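You operate a simulated robot arm through the tools that you are given. There is no shell and no other tool.

The job below is to be done with a simulated two-armed robot. You get a single attempt, and the scene is never put back.

Task
Fetch the long orange tray and set it on the low shelf of the engine bench. Put the right bearing on the top of the grey cabinet away on the top of the end bench. Take the grey coil and put it on top of the teal plugs box. Put the long mount in the blue crate on the far cart. Put two of the red buffers from the top of the end bench on the upper shelf of the bin rack. Pick up the green foot from the top of the far cart with one hand, pass it to the other hand and put it on the upper shelf of the bin rack. Any order will do.

The check looks at the end state, three seconds after you hand in, the way a careful person would. Anything else that was tipped, shoved, dropped, spilled or broken makes it a failure.

Robot
Two 7-joint arms with two-finger parallel grippers on one trunk, on a base that moves. Base frame: it is fixed to the floor where the robot stands at the start and does not move with it; the origin is under the middle of the robot, x ahead of it, y to its left, z up. Units: m, degrees, N and s.
The left shoulder is at the start at [0.124, 0.171, 1.162], the right one opposite. With the tool pointing down near the work surface each hand reaches from about 0.44 to 0.92 m from the robot's upright axis, wherever it stands, measured 20 degrees to its own side. Places, roughly: blue crate on the far cart (31x20x10 cm) [0.9, -1.1, 0.8]; green foot (5x5x13 cm) [1.3, -0.5, 0.8]; grey coil [0.75, -3, 1]; long mount [0.25, -2.5, 0.75]; long orange tray (9x17x4 cm) [-1.8, -1.7, 0.9]; low shelf of the engine bench [-1.3, -1.9, 0.2]; red buffer (6x6x3 cm) [-0.3, -2.8, 0.9]; right bearing (5x5x3 cm) [-4.6, 0.7, 0.9]; teal plugs box [-0.25, -2.75, 1]; top of the end bench [0.1, -2.8, 0.8]; upper shelf of the bin rack [-3.3, 0.1, 1.3]. Payload 4.4 kg a hand.
Tool frame (each hand has its own): the origin (TCP) lies between the finger pads and is the grasp point; the fingertips stand 0.023 m ahead of it; z points along the fingers, y is the line along which they close. The gripper opens to 0.094 m. The fingers are 0.038 m wide and 0.01 m thick; the gripper's body (0.054 by 0.096 m) begins 0.039 m behind the TCP.
Orientation is that of the tool frame in the base frame, as a unit quaternion [w, x, y, z]. With the fingers straight down and closing along the base's y, the tool's x points along the base's -x, its y along +y and its z along -z.

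Tools
- The arms move only by the tool play_rows. It takes "left_rows", "right_rows" or both (then of equal length, played together; a hand with none holds still); each is a list of rows, each a list of 7 numbers: the closure, from 0 (fully open) to 1 (shut), then the shift along the tool's x, y, z in m, then the turn, a rotation vector about the tool's x, y, z in degrees. In form: [[jaw, x, y, z, rx, ry, rz], ...]. A call has 1 to 20 rows; each row shifts and turns the commanded pose from where the row before left it, along the tool's axes as they then stand. Rows are played at 5 a second. More than 0.05 m and 8.6 degrees between two rows, or a gripper value outside its range, and nothing of the call is played. Where a pose cannot be reached the arm comes as near as it can. A force on the tool above 40 N (or 10 N above the force at the start of the call, whichever is more), or a blocked arm, ends the call early, and 0.2 s more pass. Each finger travels about 0.072 m/s and halts on what it meets, pressing with about 39 N; the grip force reading is that of the motor and also rises with nothing between the fingers. The clock runs only during rows and for 0.2 s after the last one: add rows that do not move to give the fingers time. The reply holds the time, the measured pose of the TCP, the force on the tool along the base axes, the opening and the grip force, in the units named above and with some noise, with the torque about the TCP (base axes, N m) and any sound that the robot's microphone picked up.
- Cameras (640 x 400 px; columns grow to the right, rows downward): "scene" is now at [0.2381, 0.013, 1.2965]; the picture's right is [0.13, -0.99, 0.00], its down [-0.62, -0.08, -0.78] and it looks along [0.77, 0.10, -0.63] (base axes); focal length 252 px, centre (320, 200). "left" rides on the left gripper at [0.086, -0.016, -0.075] in its tool frame; the picture's right is [0.18, 0.98, 0.00], its down [-0.58, 0.11, -0.81] and it looks along [-0.79, 0.15, 0.59] (tool axes); focal length 243 px, centre (320, 200). "right" rides on the right gripper at [0.086, 0.016, -0.074] in its tool frame; the picture's right is [-0.18, 0.98, 0.00], its down [-0.58, -0.11, -0.81] and it looks along [-0.79, -0.15, 0.59] (tool axes); focal length 243 px, centre (320, 200). There is no depth. A picture from a camera that has moved, and an enlarged one, comes with that camera's place and axes in the base frame and with its lens.
- snapshot(camera): a new picture of that camera. The clock stands still meanwhile.
- move_column(by): moves the trunk up (or, below 0, down) by that many m; the arms and the scene camera ride with it, the base frame stays. It gives what a move gives, with no picture.
- steer(legs): drives the robot by 1 to 6 legs, each [ahead, left, turn to the left] in m, m and degrees, along the robot's own axes; the way and the turn of a leg run together, so that a leg with both is an arc; at most 1.5 m and 180 degrees a leg. The arms and the cameras ride along, it lands a little off, and it stops where it bumps. It gives what a move gives.
- head_to(pan, tilt): turns the head with the scene camera to pan (to the left, within 80 degrees either way) and tilt (down, from -29 to 69), counted from straight ahead of the robot (the tilt from the chest, where the trunk bows). It gives what a move gives.
- close_up(camera, box): a new picture of the part [left, top, right, bottom] of that camera's present view, enlarged. The clock stands still meanwhile.
- finish_job(): hands the job in; it is judged then, once.

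Nothing tells you exact positions but the pictures and the camera data. Unless the task says otherwise, let go and move clear before handing in.

The tools are called after "Request:" as name(argument=value, ...) on one line, values as JSON. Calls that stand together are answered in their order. play_rows: Moves the arms, as the interface text tells. Its arguments: {"type":"object","properties":{"left_rows":{"type":"array","items":{"type":"array","items":{"type":"number"}}},"right_rows":{"type":"array","items":{"type":"array","items":{"type":"number"}}}},"required":[]} The other tools are called the same way: move_column (by) moves the trunk up or down; steer (legs) drives the base; head_to (pan, tilt) turns the head that bears the scene camera; snapshot (camera) takes a picture; close_up (camera, box) takes an enlarged picture of a part of a camera's view; finish_job () hands the job in.

At the start:

```text
time_s: 0.0
left_position: [0.4743, 0.2296, 1.1101]
left_orientation: [0.0, 0.0, 1.0, 0.0]
left_wrist_force: [-0.1, 0.5, 0.2]
left_ft_torque: [0.02, -0.01, 0.02]
left_grip_width: 0.0939
left_grip_force: 0.0
right_position: [0.5583, -0.2211, 1.1356]
right_orientation: [0.0, 0.0, 1.0, 0.0]
right_wrist_force: [0.5, -0.3, -0.6]
right_ft_torque: [-0.01, -0.01, -0.02]
right_grip_width: 0.0937
right_grip_force: 0.1
trunk travel left (down, up): [-0.175, 0.213]
robot x, y, heading: [-0.0002, -0.0034, 0.0]
head pan, tilt (commanded): [7.7, 39.1]
```

scene: 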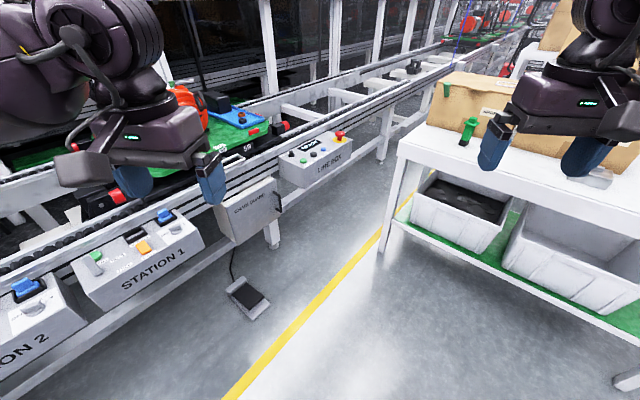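
right: 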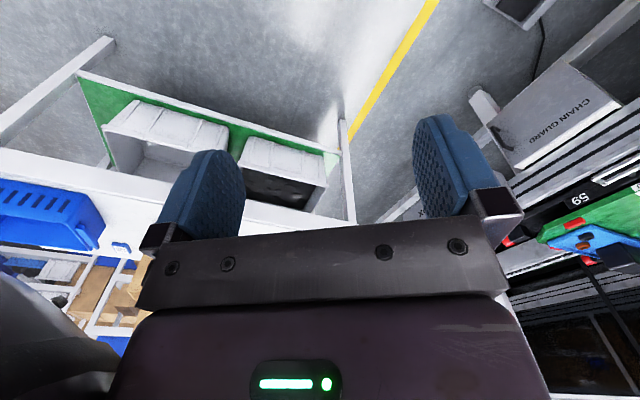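
left: 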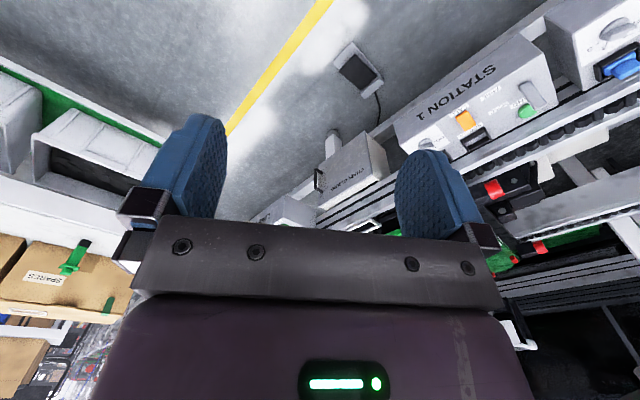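

I see the conveyor line ahead, and the far cart on the right with a green foot in front of a cardboard box. I'll look around with the head first to map the room.

Request:
head_to(pan=-50, tilt=25)

Request:
snapshot(camera="scene")

```text
time_s: 1.3
left_position: [0.4739, 0.2294, 1.1102]
left_orientation: [0.0, 0.0, 1.0, 0.001]
left_wrist_force: [0.4, -0.7, 0.4]
left_ft_torque: [0.02, 0.02, -0.02]
left_grip_width: 0.0939
left_grip_force: 0.1
right_position: [0.5595, -0.2215, 1.1357]
right_orientation: [0.0, 0.0, 1.0, 0.0]
right_wrist_force: [0.3, -0.1, 0.2]
right_ft_torque: [-0.02, 0.0, 0.02]
right_grip_width: 0.094
right_grip_force: 0.1
trunk travel left (down, up): [-0.175, 0.213]
robot x, y, heading: [0.0026, 0.0002, 0.0]
head pan, tilt (commanded): [-50.0, 25.0]
```

```text
taken
camera scene: at [0.2125, -0.069, 1.3184], right [-0.77, -0.64, 0.0], down [-0.27, 0.32, -0.91], along [0.58, -0.69, -0.42], focal length 252 px, centre (320, 200)
```

scene: 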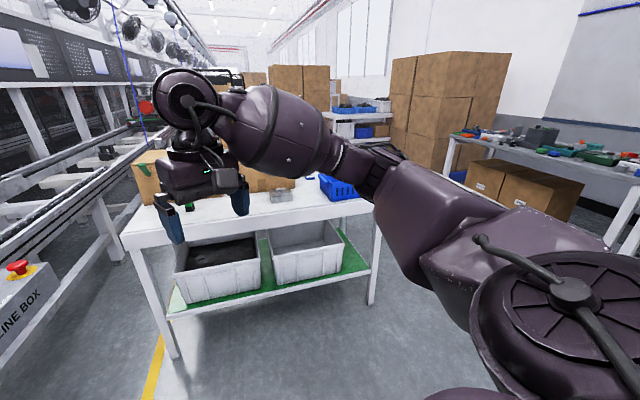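

The far cart is ahead-right with the blue crate on it, and the end bench is beyond on the right. I'll keep looking around before moving.

Request:
head_to(pan=-80, tilt=15)

Request:
snapshot(camera="scene")

Request:
head_to(pan=60, tilt=20)

Request:
snapshot(camera="scene")

```text
time_s: 2.2
left_position: [0.4735, 0.2302, 1.1112]
left_orientation: [0.0, 0.0, 1.0, 0.0]
left_wrist_force: [-0.8, 0.7, -0.1]
left_ft_torque: [0.04, 0.04, 0.01]
left_grip_width: 0.0938
left_grip_force: 0.0
right_position: [0.5576, -0.2229, 1.1363]
right_orientation: [0.0, 0.0, 1.0, 0.0]
right_wrist_force: [0.7, 0.4, 0.4]
right_ft_torque: [-0.01, 0.01, -0.01]
right_grip_width: 0.0938
right_grip_force: 0.0
trunk travel left (down, up): [-0.175, 0.213]
robot x, y, heading: [-0.0024, -0.0004, 0.0]
head pan, tilt (commanded): [-80.0, 15.0]
```

```text
taken
camera scene: at [0.1696, -0.0905, 1.3346], right [-0.98, -0.17, 0.0], down [-0.05, 0.26, -0.97], along [0.17, -0.95, -0.26], focal length 252 px, centre (320, 200)
```

scene: 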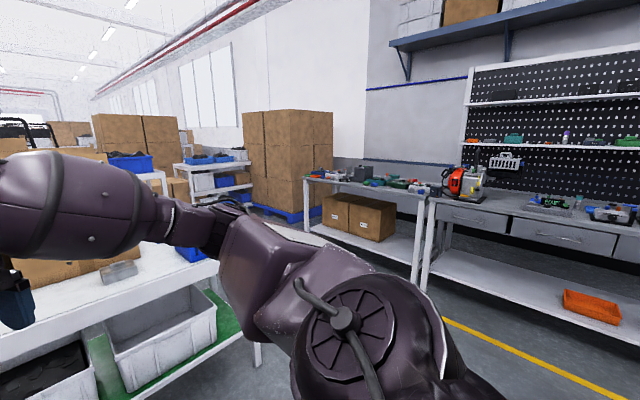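

```text
time_s: 4.5
left_position: [0.4737, 0.2299, 1.1103]
left_orientation: [0.0, 0.0, 1.0, 0.0]
left_wrist_force: [-0.5, 0.0, -0.1]
left_ft_torque: [0.0, 0.05, -0.01]
left_grip_width: 0.0941
left_grip_force: 0.0
right_position: [0.56, -0.2227, 1.1354]
right_orientation: [0.0, 0.0, 1.0, 0.0]
right_wrist_force: [-0.2, -0.9, -0.8]
right_ft_torque: [0.02, 0.04, 0.02]
right_grip_width: 0.0936
right_grip_force: 0.0
trunk travel left (down, up): [-0.175, 0.213]
robot x, y, heading: [-0.0023, 0.0027, -0.2]
head pan, tilt (commanded): [60.0, 20.0]
```

```text
taken
camera scene: at [0.1999, 0.0821, 1.3265], right [0.87, -0.5, 0.0], down [-0.17, -0.3, -0.94], along [0.47, 0.81, -0.34], focal length 252 px, centre (320, 200)
```

scene: 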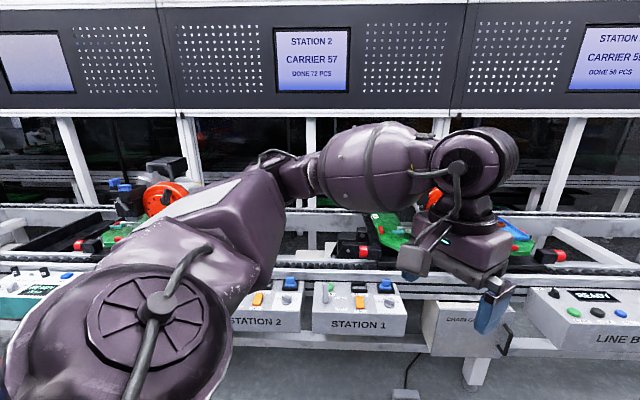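

The room is laid out diagonally to the base frame (conveyor along about -33°). There is space around me, so I'll turn in place to look at the rest.

Request:
steer(legs=[[0, 0, -110]])

Request:
head_to(pan=0, tilt=15)

Request:
snapshot(camera="scene")

Request:
head_to(pan=-60, tilt=15)

Request:
snapshot(camera="scene")

```text
time_s: 9.5
left_position: [0.0515, -0.5244, 1.1109]
left_orientation: [0.0, 0.821, 0.572, 0.0]
left_wrist_force: [-0.1, 0.1, -0.5]
left_ft_torque: [-0.03, 0.0, -0.01]
left_grip_width: 0.0938
left_grip_force: 0.0
right_position: [-0.4043, -0.4477, 1.1356]
right_orientation: [0.0, 0.821, 0.571, 0.0]
right_wrist_force: [-0.1, -1.2, 0.6]
right_ft_torque: [0.0, -0.01, 0.03]
right_grip_width: 0.094
right_grip_force: 0.0
trunk travel left (down, up): [-0.175, 0.213]
robot x, y, heading: [0.002, 0.004, -110.0]
head pan, tilt (commanded): [60.0, 20.0]
```

```text
time_s: 10.8
left_position: [0.0506, -0.5232, 1.1108]
left_orientation: [0.0, 0.821, 0.571, 0.0]
left_wrist_force: [0.2, 0.8, 1.0]
left_ft_torque: [0.0, 0.0, 0.01]
left_grip_width: 0.0938
left_grip_force: 0.1
right_position: [-0.4033, -0.4467, 1.1372]
right_orientation: [0.0, 0.821, 0.571, 0.0]
right_wrist_force: [0.6, 0.0, -0.3]
right_ft_torque: [-0.01, 0.01, -0.01]
right_grip_width: 0.0938
right_grip_force: 0.1
trunk travel left (down, up): [-0.175, 0.213]
robot x, y, heading: [-0.0, -0.0014, -110.3]
head pan, tilt (commanded): [0.0, 15.0]
```

```text
taken
camera scene: at [-0.085, -0.2293, 1.3346], right [-0.94, 0.35, 0.0], down [0.09, 0.24, -0.97], along [-0.34, -0.91, -0.26], focal length 252 px, centre (320, 200)
```

scene: 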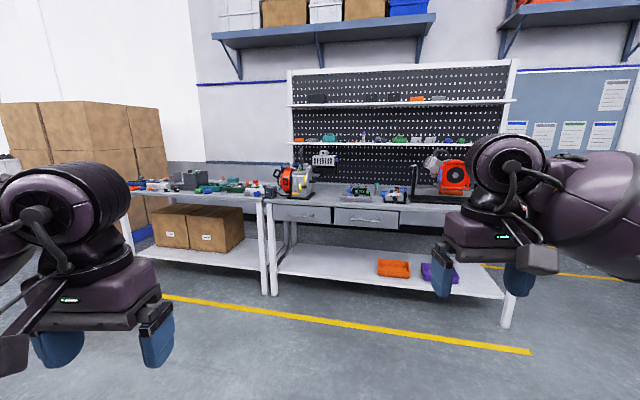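

```text
time_s: 12.1
left_position: [0.0512, -0.5235, 1.1098]
left_orientation: [0.0, 0.821, 0.572, 0.0]
left_wrist_force: [-0.6, -0.2, -0.1]
left_ft_torque: [-0.01, 0.0, 0.0]
left_grip_width: 0.0938
left_grip_force: 0.0
right_position: [-0.4034, -0.4469, 1.1367]
right_orientation: [0.0, 0.821, 0.571, 0.0]
right_wrist_force: [-0.1, 0.1, 0.5]
right_ft_torque: [-0.02, -0.01, -0.03]
right_grip_width: 0.0942
right_grip_force: 0.1
trunk travel left (down, up): [-0.175, 0.213]
robot x, y, heading: [-0.0005, 0.0006, -110.1]
head pan, tilt (commanded): [-60.0, 15.0]
```

```text
taken
camera scene: at [-0.1447, -0.1575, 1.3346], right [-0.17, 0.99, 0.0], down [0.26, 0.04, -0.97], along [-0.95, -0.16, -0.26], focal length 252 px, centre (320, 200)
```

scene: 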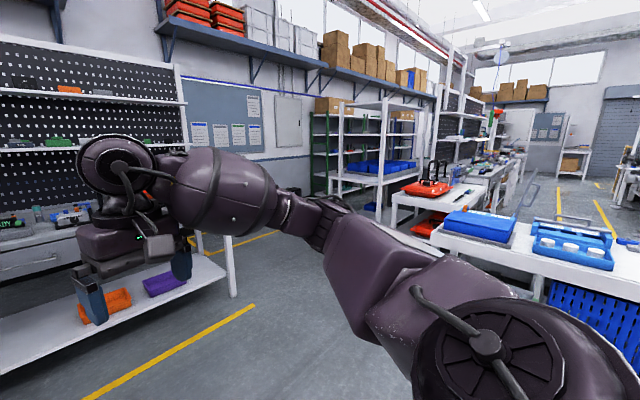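

Straight ahead (−110°) are the end bench (left) and the engine bench with the pegboard. I'll zoom in on them.

Request:
head_to(pan=0, tilt=15)

Request:
close_up(camera="scene", box=[120, 130, 320, 255])

Request:
close_up(camera="scene", box=[310, 150, 510, 275])

```text
time_s: 13.4
left_position: [0.0518, -0.5236, 1.1107]
left_orientation: [0.0, 0.821, 0.571, 0.0]
left_wrist_force: [0.3, -0.1, 0.3]
left_ft_torque: [0.0, -0.01, -0.03]
left_grip_width: 0.0942
left_grip_force: 0.0
right_position: [-0.4026, -0.448, 1.1364]
right_orientation: [0.001, 0.821, 0.571, 0.0]
right_wrist_force: [0.2, 1.1, 0.4]
right_ft_torque: [0.02, 0.01, -0.01]
right_grip_width: 0.0938
right_grip_force: 0.1
trunk travel left (down, up): [-0.175, 0.213]
robot x, y, heading: [0.0035, -0.0014, -110.4]
head pan, tilt (commanded): [0.0, 15.0]
```

```text
3.20 times, centred on (220, 192) of scene
camera zoom: at [-0.0852, -0.2293, 1.3346], right [-0.94, 0.35, 0.0], down [0.09, 0.24, -0.97], along [-0.34, -0.91, -0.26], focal length 808 px, centre (640, 224)
```

zoom: 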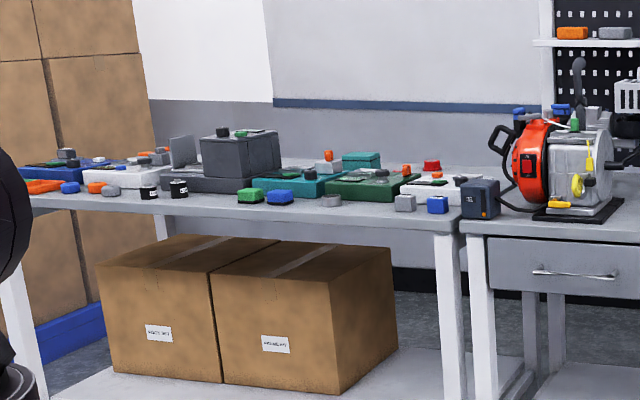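

```text
3.20 times, centred on (410, 212) of scene
camera zoom: at [-0.0852, -0.2293, 1.3346], right [-0.94, 0.35, 0.0], down [0.09, 0.24, -0.97], along [-0.34, -0.91, -0.26], focal length 808 px, centre (32, 160)
```

zoom: 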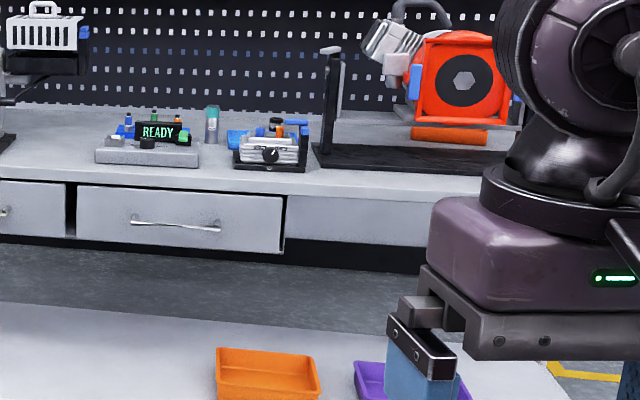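

I can see the end bench's loads and the engine bench. I'll start with the green foot on the far cart, turning to face the cart and driving a bit closer.

Request:
steer(legs=[[0, 0, 75], [0.45, 0.1, 0]])

Request:
head_to(pan=10, tilt=35)

Request:
snapshot(camera="scene")

Request:
snapshot(camera="left")

Request:
snapshot(camera="right")

```text
time_s: 19.4
left_position: [0.9431, -0.268, 1.1105]
left_orientation: [0.001, 0.306, 0.952, 0.0]
left_wrist_force: [-0.2, 0.6, 0.0]
left_ft_torque: [-0.02, 0.03, 0.03]
left_grip_width: 0.0942
left_grip_force: 0.0
right_position: [0.7485, -0.6867, 1.1362]
right_orientation: [0.0, 0.306, 0.952, -0.001]
right_wrist_force: [0.7, -0.8, 0.0]
right_ft_torque: [-0.01, 0.06, 0.0]
right_grip_width: 0.094
right_grip_force: 0.0
trunk travel left (down, up): [-0.175, 0.213]
robot x, y, heading: [0.4219, -0.1817, -35.4]
head pan, tilt (commanded): [0.0, 15.0]
```

```text
time_s: 20.2
left_position: [0.9432, -0.2687, 1.1098]
left_orientation: [0.001, 0.306, 0.952, 0.0]
left_wrist_force: [0.3, 0.5, 0.0]
left_ft_torque: [0.0, -0.01, 0.0]
left_grip_width: 0.094
left_grip_force: 0.1
right_position: [0.7488, -0.6861, 1.1369]
right_orientation: [0.0, 0.306, 0.952, 0.0]
right_wrist_force: [-0.7, 1.0, 0.2]
right_ft_torque: [-0.04, 0.01, 0.0]
right_grip_width: 0.0938
right_grip_force: 0.0
trunk travel left (down, up): [-0.175, 0.213]
robot x, y, heading: [0.4217, -0.1814, -35.6]
head pan, tilt (commanded): [10.0, 35.0]
```

```text
taken
camera scene: at [0.6279, -0.3053, 1.3027], right [-0.43, -0.9, 0.0], down [-0.52, 0.25, -0.82], along [0.74, -0.35, -0.57], focal length 252 px, centre (320, 200)
```

scene: 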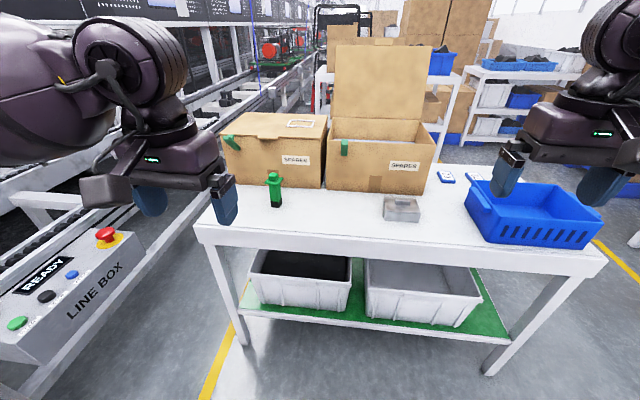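

```text
taken
camera left: at [0.8624, -0.2296, 1.1858], right [0.42, 0.91, 0.0], down [0.54, -0.25, 0.81], along [0.73, -0.34, -0.59], focal length 243 px, centre (320, 200)
```

left: 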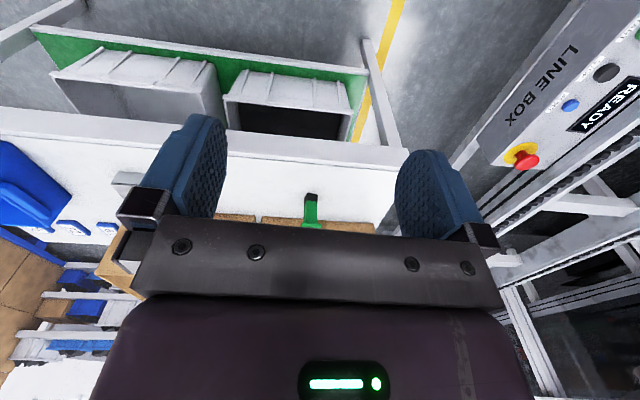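

```text
taken
camera right: at [0.6869, -0.6234, 1.2107], right [0.72, 0.69, 0.0], down [0.41, -0.43, 0.81], along [0.56, -0.58, -0.59], focal length 243 px, centre (320, 200)
```

right: 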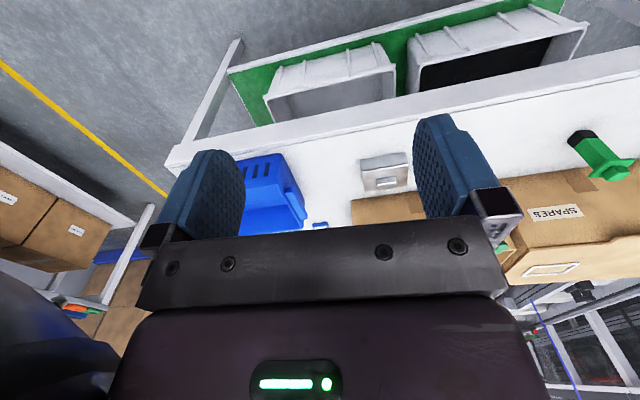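

The foot stands upright on the near-left part of the cart top, with the "SPARES" boxes behind it. The blue crate sits at the right end. Zooming in.

Request:
close_up(camera="scene", box=[210, 140, 338, 220])

Request:
close_up(camera="right", box=[512, 110, 640, 190])

Request:
close_up(camera="scene", box=[370, 150, 610, 300])

```text
5.00 times, centred on (274, 180) of scene
camera zoom: at [0.6279, -0.3053, 1.3027], right [-0.43, -0.9, 0.0], down [-0.52, 0.25, -0.82], along [0.74, -0.35, -0.57], focal length 1262 px, centre (550, 300)
```

zoom: 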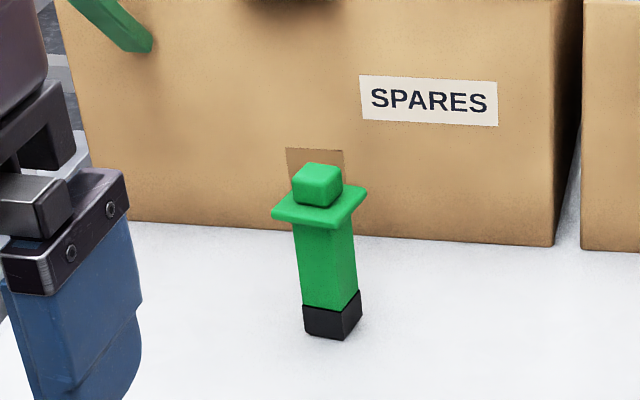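

```text
5.00 times, centred on (576, 150) of right
camera zoom: at [0.6869, -0.6234, 1.2107], right [0.72, 0.69, 0.0], down [0.41, -0.43, 0.81], along [0.56, -0.58, -0.59], focal length 1213 px, centre (-960, 450)
```

zoom: 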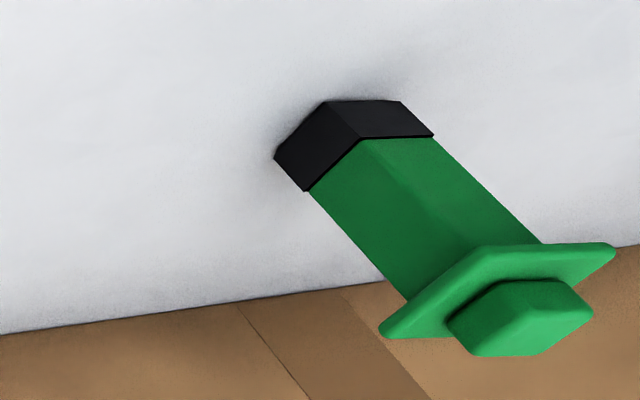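

```text
2.67 times, centred on (490, 225) of scene
camera zoom: at [0.6279, -0.3053, 1.3027], right [-0.43, -0.9, 0.0], down [-0.52, 0.25, -0.82], along [0.74, -0.35, -0.57], focal length 673 px, centre (-133, 133)
```

zoom: 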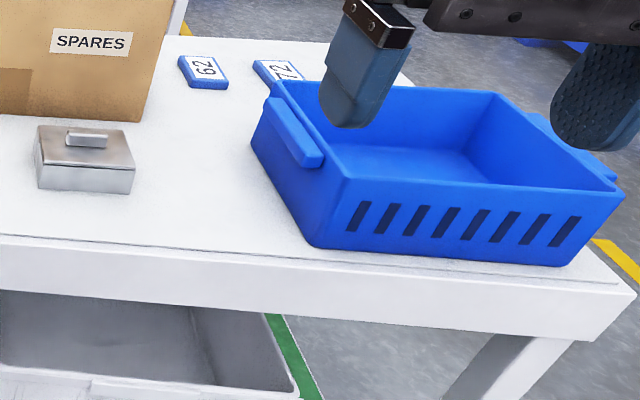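

The foot's shaft is about 3 cm square with a flange and knob on top; I estimate it stands at (1.35, -0.48) on a top at z≈0.775. I'll first do the end-bench jobs, so I drive around to face the end bench.

Request:
steer(legs=[[0, 0, -86.6], [1.35, 0, 0], [0, 0.95, 0]])

Request:
head_to(pan=0, tilt=30)

Request:
snapshot(camera="scene")

```text
time_s: 39.0
left_position: [0.466, -2.3529, 1.1102]
left_orientation: [0.0, 0.877, 0.48, -0.001]
left_wrist_force: [0.2, 0.5, -0.6]
left_ft_torque: [0.03, -0.01, -0.03]
left_grip_width: 0.0942
left_grip_force: 0.0
right_position: [0.0389, -2.1807, 1.1366]
right_orientation: [0.0, 0.877, 0.48, 0.0]
right_wrist_force: [0.2, -0.2, 1.1]
right_ft_torque: [0.01, 0.04, -0.01]
right_grip_width: 0.0942
right_grip_force: 0.2
trunk travel left (down, up): [-0.175, 0.213]
robot x, y, heading: [0.5219, -1.8308, -122.8]
head pan, tilt (commanded): [10.0, 35.0]
```

```text
time_s: 39.7
left_position: [0.4666, -2.3529, 1.1109]
left_orientation: [0.0, 0.877, 0.48, 0.0]
left_wrist_force: [-0.8, 0.0, 0.4]
left_ft_torque: [0.01, -0.01, -0.02]
left_grip_width: 0.0941
left_grip_force: 0.0
right_position: [0.0387, -2.1798, 1.1374]
right_orientation: [0.0, 0.877, 0.48, 0.001]
right_wrist_force: [0.1, 0.1, 0.1]
right_ft_torque: [0.0, 0.01, -0.04]
right_grip_width: 0.0942
right_grip_force: 0.1
trunk travel left (down, up): [-0.175, 0.213]
robot x, y, heading: [0.5297, -1.8295, -122.6]
head pan, tilt (commanded): [0.0, 30.0]
```

```text
taken
camera scene: at [0.3966, -2.0332, 1.3104], right [-0.84, 0.54, 0.0], down [0.27, 0.42, -0.87], along [-0.47, -0.73, -0.5], focal length 252 px, centre (320, 200)
```

scene: 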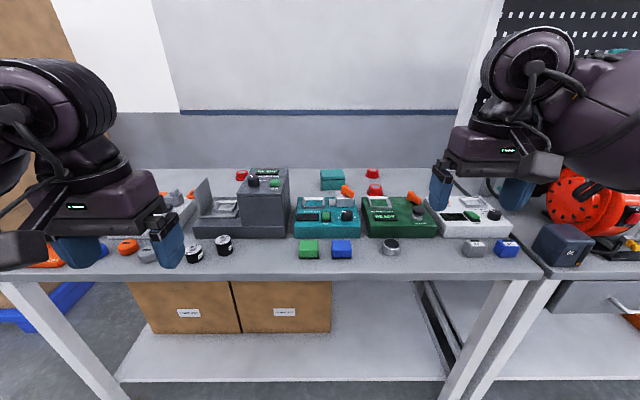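

Now I'm facing the end bench with its devices, buffers and blocks. Zooming in to identify each piece.

Request:
close_up(camera="scene", box=[20, 155, 220, 280])

Request:
close_up(camera="scene", box=[180, 155, 380, 280])

Request:
close_up(camera="scene", box=[340, 155, 540, 280])

```text
3.20 times, centred on (120, 218) of scene
camera zoom: at [0.3966, -2.0332, 1.3104], right [-0.84, 0.54, 0.0], down [0.27, 0.42, -0.87], along [-0.47, -0.73, -0.5], focal length 808 px, centre (960, 144)
```

zoom: 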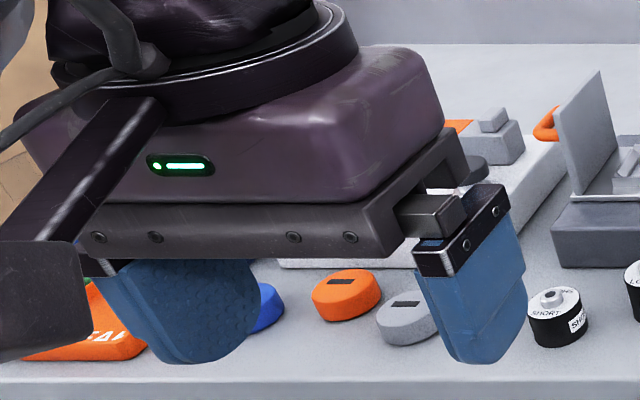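

```text
3.20 times, centred on (280, 218) of scene
camera zoom: at [0.3966, -2.0332, 1.3104], right [-0.84, 0.54, 0.0], down [0.27, 0.42, -0.87], along [-0.47, -0.73, -0.5], focal length 808 px, centre (448, 144)
```

zoom: 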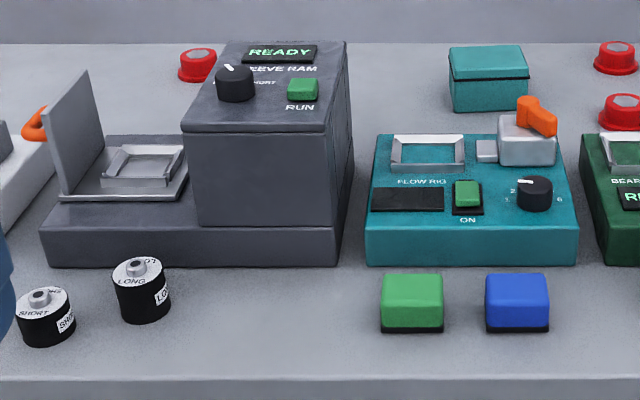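

```text
3.20 times, centred on (440, 218) of scene
camera zoom: at [0.3966, -2.0332, 1.3104], right [-0.84, 0.54, 0.0], down [0.27, 0.42, -0.87], along [-0.47, -0.73, -0.5], focal length 808 px, centre (-64, 144)
```

zoom: 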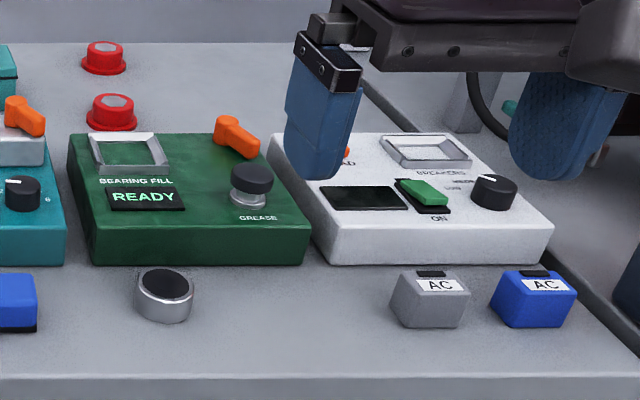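

Three red buffers stand at the back, the "LONG" mount is a black cylinder front-left, and the teal plugs box sits at the back. The grey coil may be the grey disc hidden by the left hand, so I'll check with the hand cameras.

Request:
snapshot(camera="left")

Request:
snapshot(camera="right")

Request:
head_to(pan=40, tilt=30)

Request:
snapshot(camera="scene")

```text
taken
camera left: at [0.4978, -2.2699, 1.1858], right [0.93, -0.38, 0.0], down [-0.22, -0.55, 0.81], along [-0.3, -0.75, -0.59], focal length 243 px, centre (320, 200)
```

left: 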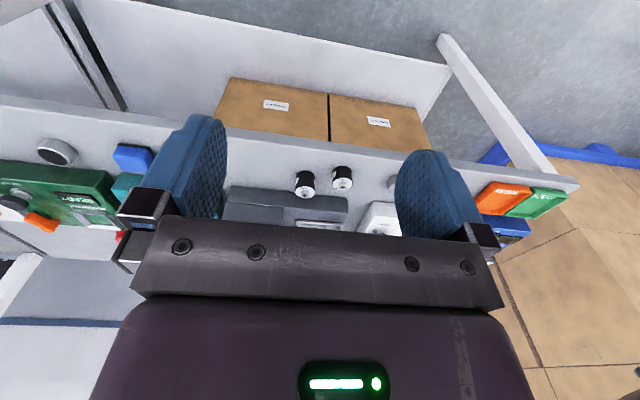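

```text
taken
camera right: at [0.0977, -2.1174, 1.2107], right [0.73, -0.69, 0.0], down [-0.41, -0.43, 0.81], along [-0.55, -0.59, -0.59], focal length 243 px, centre (320, 200)
```

right: 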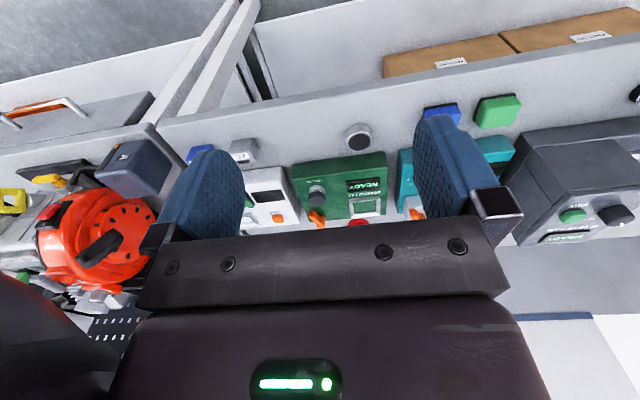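

```text
time_s: 40.8
left_position: [0.4642, -2.353, 1.1101]
left_orientation: [-0.001, 0.877, 0.481, 0.0]
left_wrist_force: [-0.1, -0.2, -0.3]
left_ft_torque: [0.0, 0.0, -0.01]
left_grip_width: 0.0938
left_grip_force: 0.1
right_position: [0.0381, -2.18, 1.1361]
right_orientation: [0.0, 0.877, 0.48, -0.001]
right_wrist_force: [0.2, -0.4, -0.4]
right_ft_torque: [-0.01, 0.0, 0.0]
right_grip_width: 0.0937
right_grip_force: 0.0
trunk travel left (down, up): [-0.175, 0.213]
robot x, y, heading: [0.5303, -1.83, -122.6]
head pan, tilt (commanded): [40.0, 30.0]
```

```text
taken
camera scene: at [0.4569, -2.0467, 1.3104], right [-0.99, -0.13, 0.0], down [-0.06, 0.5, -0.87], along [0.11, -0.86, -0.5], focal length 252 px, centre (320, 200)
```

scene: 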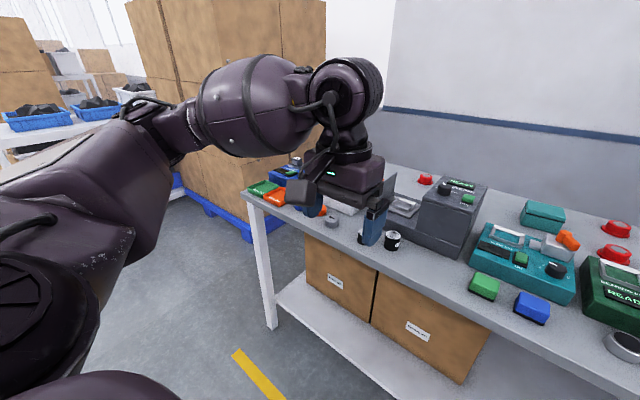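

I'll zoom the left-hand camera on the black cylinders to triangulate bench height and positions.

Request:
close_up(camera="left", box=[256, 140, 416, 240])

Request:
close_up(camera="scene", box=[240, 150, 440, 275])

Request:
close_up(camera="right", box=[224, 100, 544, 300])

```text
4.00 times, centred on (336, 190) of left
camera zoom: at [0.4978, -2.2699, 1.1858], right [0.93, -0.38, 0.0], down [-0.22, -0.55, 0.81], along [-0.3, -0.75, -0.59], focal length 970 px, centre (256, 240)
```

zoom: 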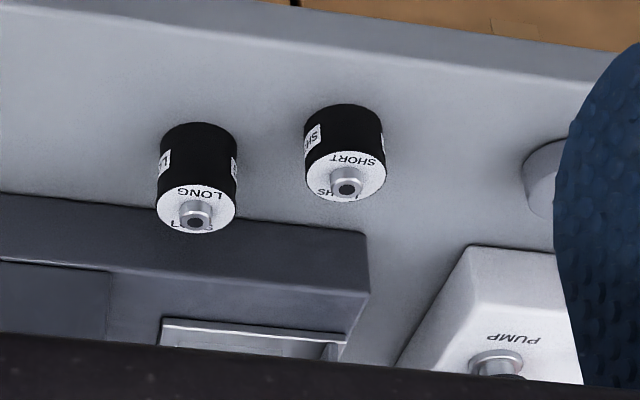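

```text
3.20 times, centred on (340, 212) of scene
camera zoom: at [0.4569, -2.0467, 1.3104], right [-0.99, -0.13, 0.0], down [-0.06, 0.5, -0.87], along [0.11, -0.86, -0.5], focal length 808 px, centre (256, 160)
```

zoom: 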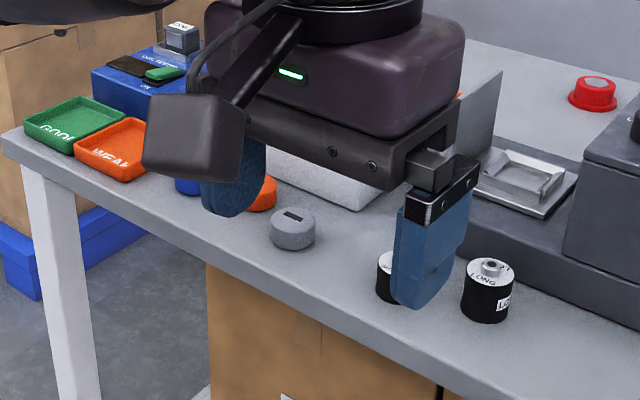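

```text
2.00 times, centred on (384, 200) of right
camera zoom: at [0.0976, -2.1174, 1.2106], right [0.73, -0.69, 0.0], down [-0.41, -0.43, 0.81], along [-0.55, -0.59, -0.59], focal length 485 px, centre (192, 200)
```

zoom: 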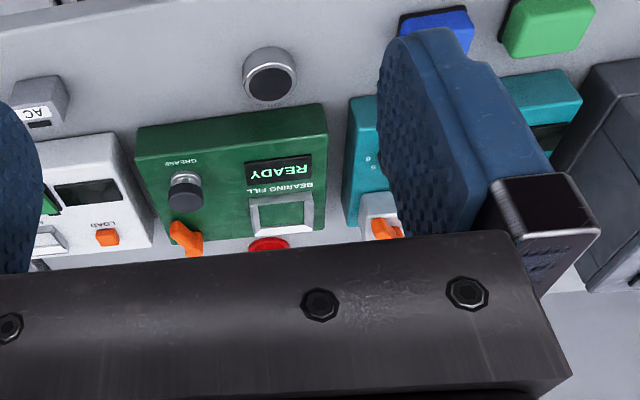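

Bench top triangulates to z≈0.854; the LONG mount (Ø3.8 cm, top z≈0.896) is at about (0.332, -2.604). I'll bring the left hand above it, tilted 15° so the wrist stays clear of the tall grey device, with jaws partly closed to miss the SHORT mount.

Request:
play_rows(left_rows=[[0.3, 0, 0, 0, 0, -7.5, 0], [0.36, 0, 0, 0, 0, -7.5, 0], [0.36, -0.0456, 0.0033, 0.0122, 0, 0, 0], [0.36, -0.0456, 0.0033, 0.0122, 0, 0, 0], [0.36, -0.0456, 0.0033, 0.0122, 0, 0, 0], [0.36, -0.0456, 0.0033, 0.0122, 0, 0, 0], [0.36, -0.0456, 0.0033, 0.0122, 0, 0, 0], [0.36, -0.0456, 0.0033, 0.0122, 0, 0, 0], [0.36, 0, 0, 0, 0, 0, 0]])

Request:
snapshot(camera="left")

Request:
head_to(pan=20, tilt=35)

Request:
snapshot(camera="scene")

```text
time_s: 42.8
left_position: [0.3303, -2.6025, 1.1103]
left_orientation: [0.063, 0.87, 0.475, -0.115]
left_wrist_force: [0.1, 0.1, 0.1]
left_ft_torque: [-0.01, 0.0, 0.01]
left_grip_width: 0.0601
left_grip_force: 0.0
right_position: [0.0399, -2.181, 1.1361]
right_orientation: [0.0, 0.877, 0.48, 0.0]
right_wrist_force: [-0.5, 0.3, -0.4]
right_ft_torque: [-0.03, 0.0, -0.04]
right_grip_width: 0.094
right_grip_force: 0.1
trunk travel left (down, up): [-0.175, 0.213]
robot x, y, heading: [0.5234, -1.8284, -122.8]
head pan, tilt (commanded): [40.0, 30.0]
```

```text
taken
camera left: at [0.3712, -2.505, 1.1612], right [0.92, -0.38, -0.05], down [-0.1, -0.35, 0.93], along [-0.37, -0.85, -0.36], focal length 243 px, centre (320, 200)
```

left: 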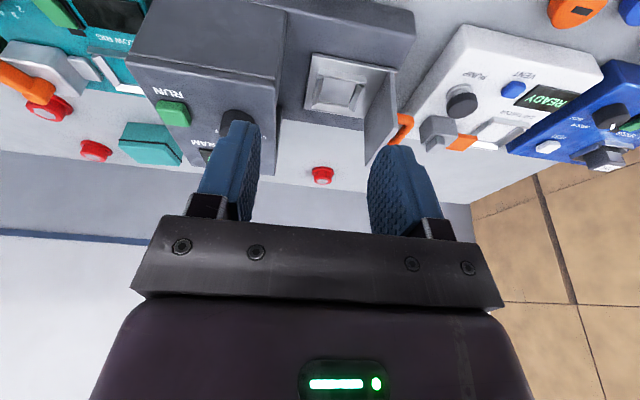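

```text
time_s: 43.6
left_position: [0.3288, -2.6007, 1.1097]
left_orientation: [0.063, 0.87, 0.475, -0.114]
left_wrist_force: [-0.9, -0.3, 0.3]
left_ft_torque: [-0.05, -0.02, 0.03]
left_grip_width: 0.06
left_grip_force: 0.0
right_position: [0.0388, -2.1813, 1.1363]
right_orientation: [0.0, 0.877, 0.48, 0.0]
right_wrist_force: [0.8, 0.0, 0.3]
right_ft_torque: [-0.01, -0.02, -0.03]
right_grip_width: 0.0941
right_grip_force: 0.0
trunk travel left (down, up): [-0.175, 0.213]
robot x, y, heading: [0.5299, -1.8287, -122.6]
head pan, tilt (commanded): [20.0, 35.0]
```

```text
taken
camera scene: at [0.4262, -2.043, 1.3027], right [-0.98, 0.22, 0.0], down [0.13, 0.56, -0.82], along [-0.18, -0.8, -0.57], focal length 252 px, centre (320, 200)
```

scene: 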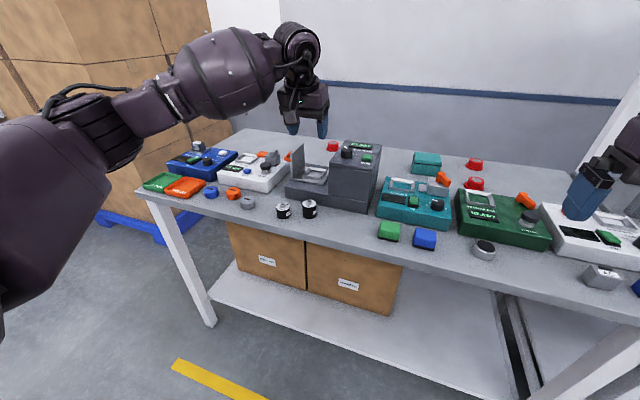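

The left end of the bench is now visible. I'll zoom in to identify the grey coil.

Request:
close_up(camera="scene", box=[130, 130, 290, 230])

Request:
close_up(camera="scene", box=[260, 130, 420, 230])

Request:
close_up(camera="left", box=[400, 0, 640, 150])

```text
4.00 times, centred on (210, 180) of scene
camera zoom: at [0.4262, -2.043, 1.3027], right [-0.98, 0.22, 0.0], down [0.13, 0.56, -0.82], along [-0.18, -0.8, -0.57], focal length 1010 px, centre (760, 280)
```

zoom: 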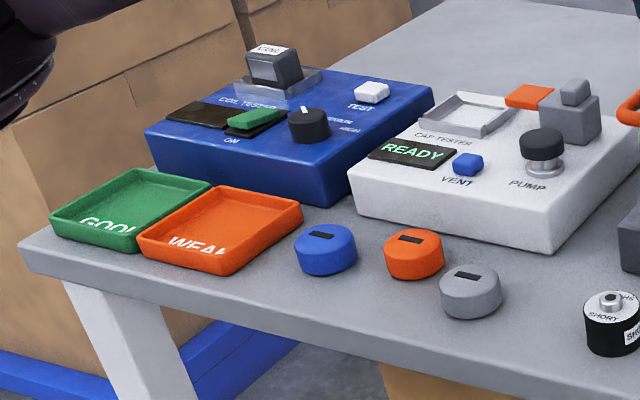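

```text
4.00 times, centred on (340, 180) of scene
camera zoom: at [0.4262, -2.043, 1.3027], right [-0.98, 0.22, 0.0], down [0.13, 0.56, -0.82], along [-0.18, -0.8, -0.57], focal length 1010 px, centre (240, 280)
```

zoom: 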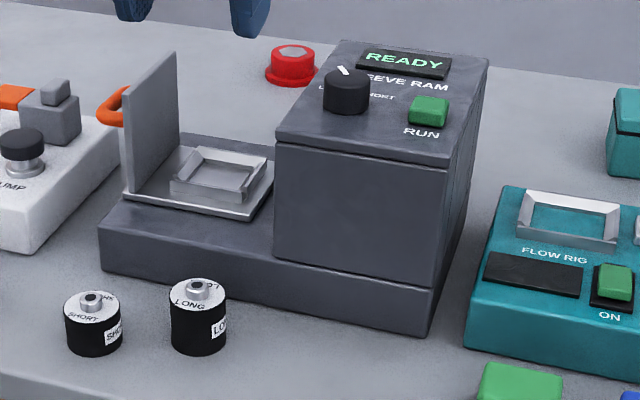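

```text
2.67 times, centred on (520, 75) of left
camera zoom: at [0.3707, -2.5049, 1.1605], right [0.92, -0.38, -0.05], down [-0.1, -0.36, 0.93], along [-0.37, -0.85, -0.37], focal length 647 px, centre (-213, 533)
```

zoom: 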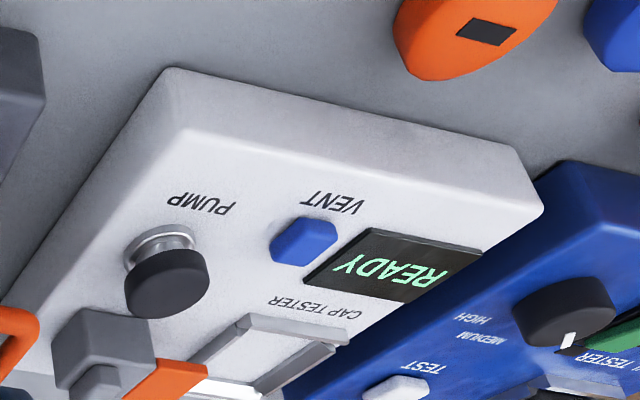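

The grey coil is the dark-grey labelled block seated on the blue COIL TESTER. First the LONG mount: descending the left hand over it.

Request:
play_rows(left_rows=[[0.36, 0.0117, 0, 0.0435, 0, 0, 0], [0.36, 0.0117, 0, 0.0435, 0, 0, 0], [0.36, 0.0117, 0, 0.0435, 0, 0, 0], [0.36, 0, 0, 0, 0, 0, 0]])

Request:
snapshot(camera="left")

Request:
close_up(camera="scene", box=[240, 130, 400, 230])

```text
time_s: 44.6
left_position: [0.3283, -2.6001, 0.9757]
left_orientation: [0.063, 0.87, 0.475, -0.115]
left_wrist_force: [0.2, 0.1, -0.2]
left_ft_torque: [-0.02, -0.02, 0.01]
left_grip_width: 0.0602
left_grip_force: 0.1
right_position: [0.0377, -2.1799, 1.137]
right_orientation: [0.0, 0.877, 0.48, -0.001]
right_wrist_force: [0.2, 0.4, 0.2]
right_ft_torque: [0.01, -0.01, 0.0]
right_grip_width: 0.0939
right_grip_force: 0.0
trunk travel left (down, up): [-0.175, 0.213]
robot x, y, heading: [0.5301, -1.8305, -122.8]
head pan, tilt (commanded): [20.0, 35.0]
```

```text
taken
camera left: at [0.3706, -2.5034, 1.0264], right [0.92, -0.38, -0.05], down [-0.1, -0.35, 0.93], along [-0.37, -0.85, -0.37], focal length 243 px, centre (320, 200)
```

left: 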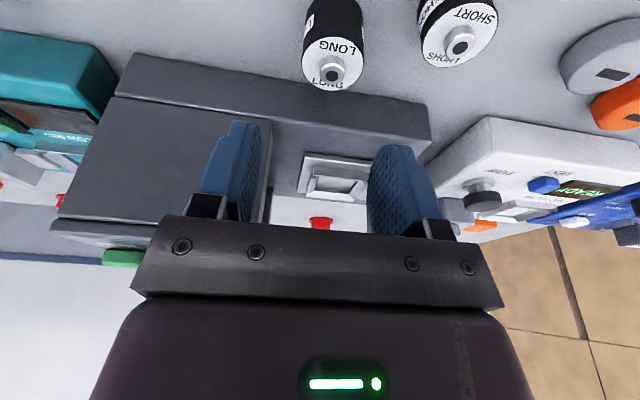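

```text
4.00 times, centred on (320, 180) of scene
camera zoom: at [0.4264, -2.0423, 1.3029], right [-0.98, 0.22, 0.0], down [0.13, 0.56, -0.82], along [-0.18, -0.8, -0.57], focal length 1010 px, centre (320, 280)
```

zoom: 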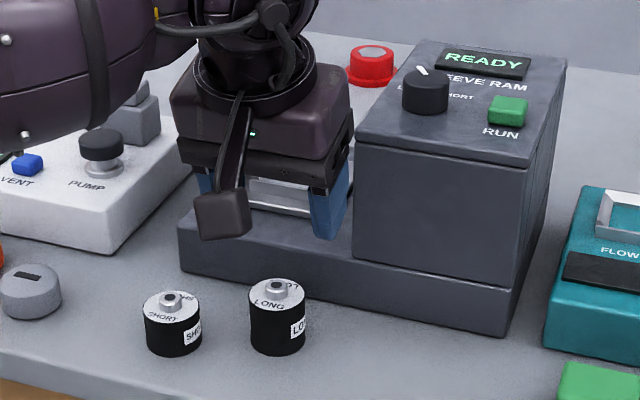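

The projection agrees to a few mm. I'll descend the rest of the way and close on the LONG mount.

Request:
play_rows(left_rows=[[0.36, 0.0059, 0, 0.0283, 0, 0, 0], [0.36, 0.0059, 0, 0.0283, 0, 0, 0], [0.36, 0.0059, 0, 0.0283, 0, 0, 0], [0.36, 0, 0, 0, 0, 0, 0]])

Request:
snapshot(camera="left")

Request:
close_up(camera="scene", box=[240, 130, 400, 230])

```text
time_s: 45.6
left_position: [0.3261, -2.6051, 0.8891]
left_orientation: [0.063, 0.87, 0.475, -0.116]
left_wrist_force: [-0.5, -0.2, 0.2]
left_ft_torque: [0.01, 0.02, -0.01]
left_grip_width: 0.0601
left_grip_force: 0.0
right_position: [0.0392, -2.1797, 1.1362]
right_orientation: [0.0, 0.877, 0.48, 0.0]
right_wrist_force: [-0.1, -0.1, 0.2]
right_ft_torque: [0.01, 0.0, -0.03]
right_grip_width: 0.094
right_grip_force: 0.0
trunk travel left (down, up): [-0.175, 0.213]
robot x, y, heading: [0.5243, -1.8299, -122.7]
head pan, tilt (commanded): [20.0, 35.0]
```

```text
taken
camera left: at [0.3676, -2.5081, 0.9401], right [0.92, -0.38, -0.05], down [-0.1, -0.36, 0.93], along [-0.37, -0.85, -0.37], focal length 243 px, centre (320, 200)
```

left: 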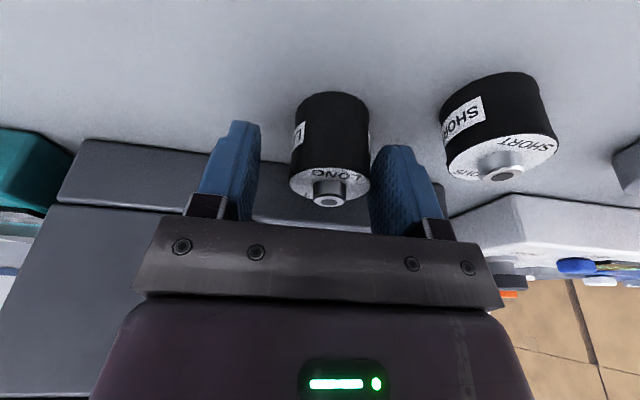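

```text
4.00 times, centred on (320, 180) of scene
camera zoom: at [0.4263, -2.0425, 1.3028], right [-0.98, 0.22, 0.0], down [0.13, 0.56, -0.82], along [-0.18, -0.8, -0.57], focal length 1010 px, centre (320, 280)
```

zoom: 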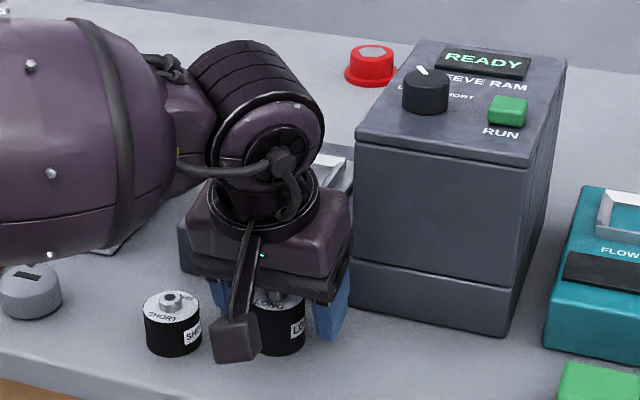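

The mount is between the fingers, slightly toward me and to +y. I'll nudge and close.

Request:
play_rows(left_rows=[[0.36, 0.0058, 0.004, -0.0016, 0, 0, 0], [0.36, 0, 0, 0, 0, 0, 0], [0.5, 0, 0, 0, 0, 0, 0], [0.6, 0, 0, 0, 0, 0, 0], [0.8, 0, 0, 0, 0, 0, 0], [0.9, 0, 0, 0, 0, 0, 0], [0.9, 0, 0, 0, 0, 0, 0]])

Request:
snapshot(camera="left")

```text
time_s: 47.2
left_position: [0.332, -2.6022, 0.8898]
left_orientation: [0.062, 0.87, 0.476, -0.114]
left_wrist_force: [-1.0, 0.3, 0.0]
left_ft_torque: [-0.04, 0.03, -0.01]
left_grip_width: 0.039
left_grip_force: 39.0
right_position: [0.0392, -2.1804, 1.1362]
right_orientation: [0.0, 0.878, 0.479, 0.0]
right_wrist_force: [-0.5, 0.1, 0.6]
right_ft_torque: [0.02, 0.01, 0.02]
right_grip_width: 0.094
right_grip_force: 0.0
trunk travel left (down, up): [-0.175, 0.213]
robot x, y, heading: [0.5278, -1.8244, -122.8]
head pan, tilt (commanded): [20.0, 35.0]
```

```text
taken
camera left: at [0.3741, -2.5059, 0.9397], right [0.92, -0.38, -0.05], down [-0.1, -0.36, 0.93], along [-0.37, -0.85, -0.37], focal length 243 px, centre (320, 200)
```

left: 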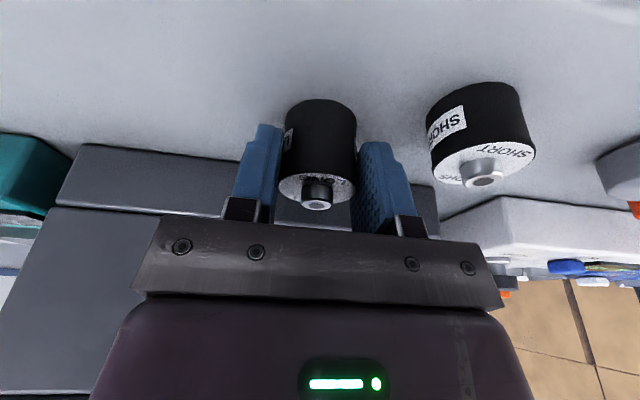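

Gripped (opening 0.039). Lifting and retracting the left hand.

Request:
play_rows(left_rows=[[0.9, -0.0065, 0, -0.0242, 0, 0, 0], [0.9, -0.0117, 0, -0.0435, 0, 0, 0], [0.9, -0.0117, 0, -0.0435, 0, 0, 0], [0.9, -0.0117, 0, -0.0435, 0, 0, 0], [0.9, -0.0117, 0, -0.0435, 0, 0, 0], [0.9, 0.0456, 0, -0.0122, 0, 0, 0], [0.9, 0.0456, 0, -0.0122, 0, 0, 0], [0.9, 0.0456, 0, -0.0122, 0, 0, 0], [0.9, 0.0456, 0, -0.0122, 0, 0, 0], [0.9, 0.0456, 0, -0.0122, 0, 0, 0], [0.9, 0.0456, 0, -0.0122, 0, 0, 0], [0.9, 0, 0, 0, 0, 0, 0]])

Request:
snapshot(camera="left")

Request:
snapshot(camera="scene")

```text
time_s: 49.8
left_position: [0.4855, -2.364, 1.0947]
left_orientation: [0.061, 0.87, 0.476, -0.113]
left_wrist_force: [-0.2, -0.6, 0.7]
left_ft_torque: [0.02, -0.02, 0.0]
left_grip_width: 0.0092
left_grip_force: 0.2
right_position: [0.0367, -2.1812, 1.1373]
right_orientation: [-0.001, 0.878, 0.479, 0.001]
right_wrist_force: [-1.3, 0.0, 0.3]
right_ft_torque: [-0.02, 0.0, -0.02]
right_grip_width: 0.0939
right_grip_force: 0.0
trunk travel left (down, up): [-0.175, 0.213]
robot x, y, heading: [0.527, -1.828, -122.7]
head pan, tilt (commanded): [20.0, 35.0]
```

```text
taken
camera left: at [0.5272, -2.2677, 1.1454], right [0.92, -0.38, -0.05], down [-0.1, -0.36, 0.93], along [-0.37, -0.85, -0.37], focal length 243 px, centre (320, 200)
```

left: 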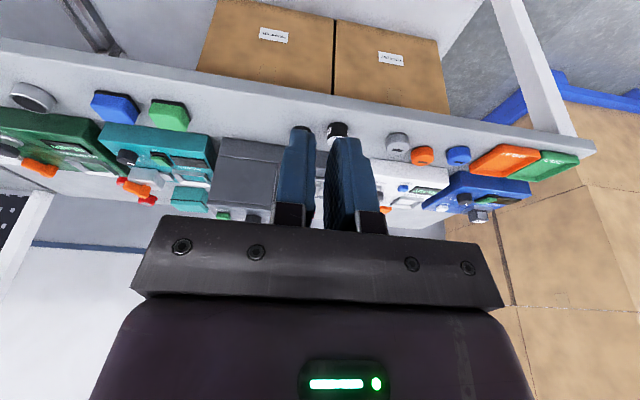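

```text
taken
camera scene: at [0.4256, -2.0435, 1.3023], right [-0.98, 0.22, 0.0], down [0.13, 0.56, -0.82], along [-0.18, -0.8, -0.57], focal length 252 px, centre (320, 200)
```

scene: 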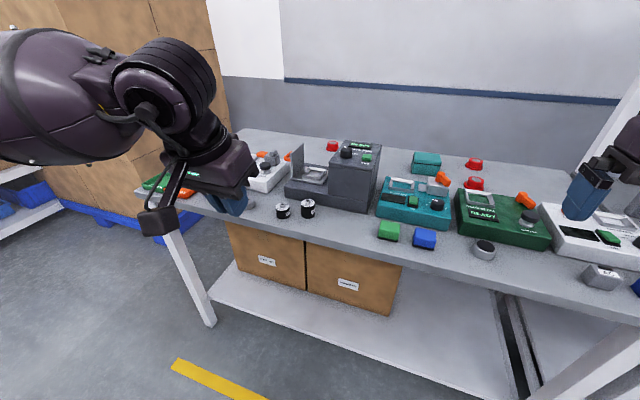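

The mount slipped out while lifting and is still standing on the bench. I'll look closely before re-gripping deeper and with a vertical tool.

Request:
close_up(camera="scene", box=[256, 185, 336, 235])

Request:
close_up(camera="left", box=[280, 110, 360, 160])

```text
8.00 times, centred on (296, 210) of scene
camera zoom: at [0.4256, -2.0435, 1.3023], right [-0.98, 0.22, 0.0], down [0.13, 0.56, -0.82], along [-0.18, -0.8, -0.57], focal length 2020 px, centre (512, 120)
```

zoom: 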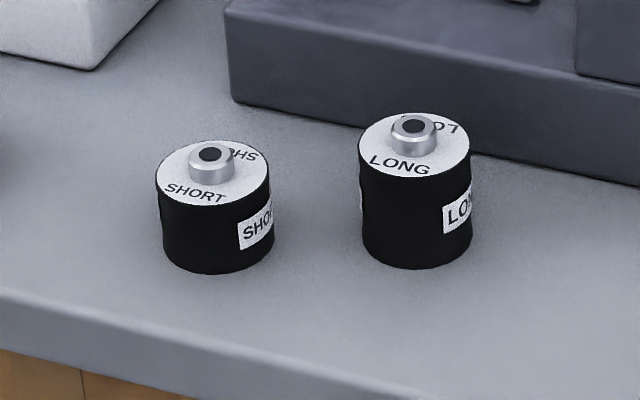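

```text
8.00 times, centred on (320, 135) of left
camera zoom: at [0.5272, -2.2677, 1.1454], right [0.92, -0.38, -0.05], down [-0.1, -0.36, 0.93], along [-0.37, -0.85, -0.37], focal length 1941 px, centre (320, 720)
```

zoom: 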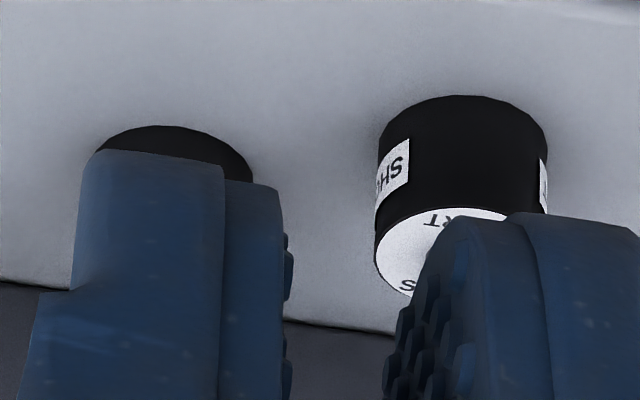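

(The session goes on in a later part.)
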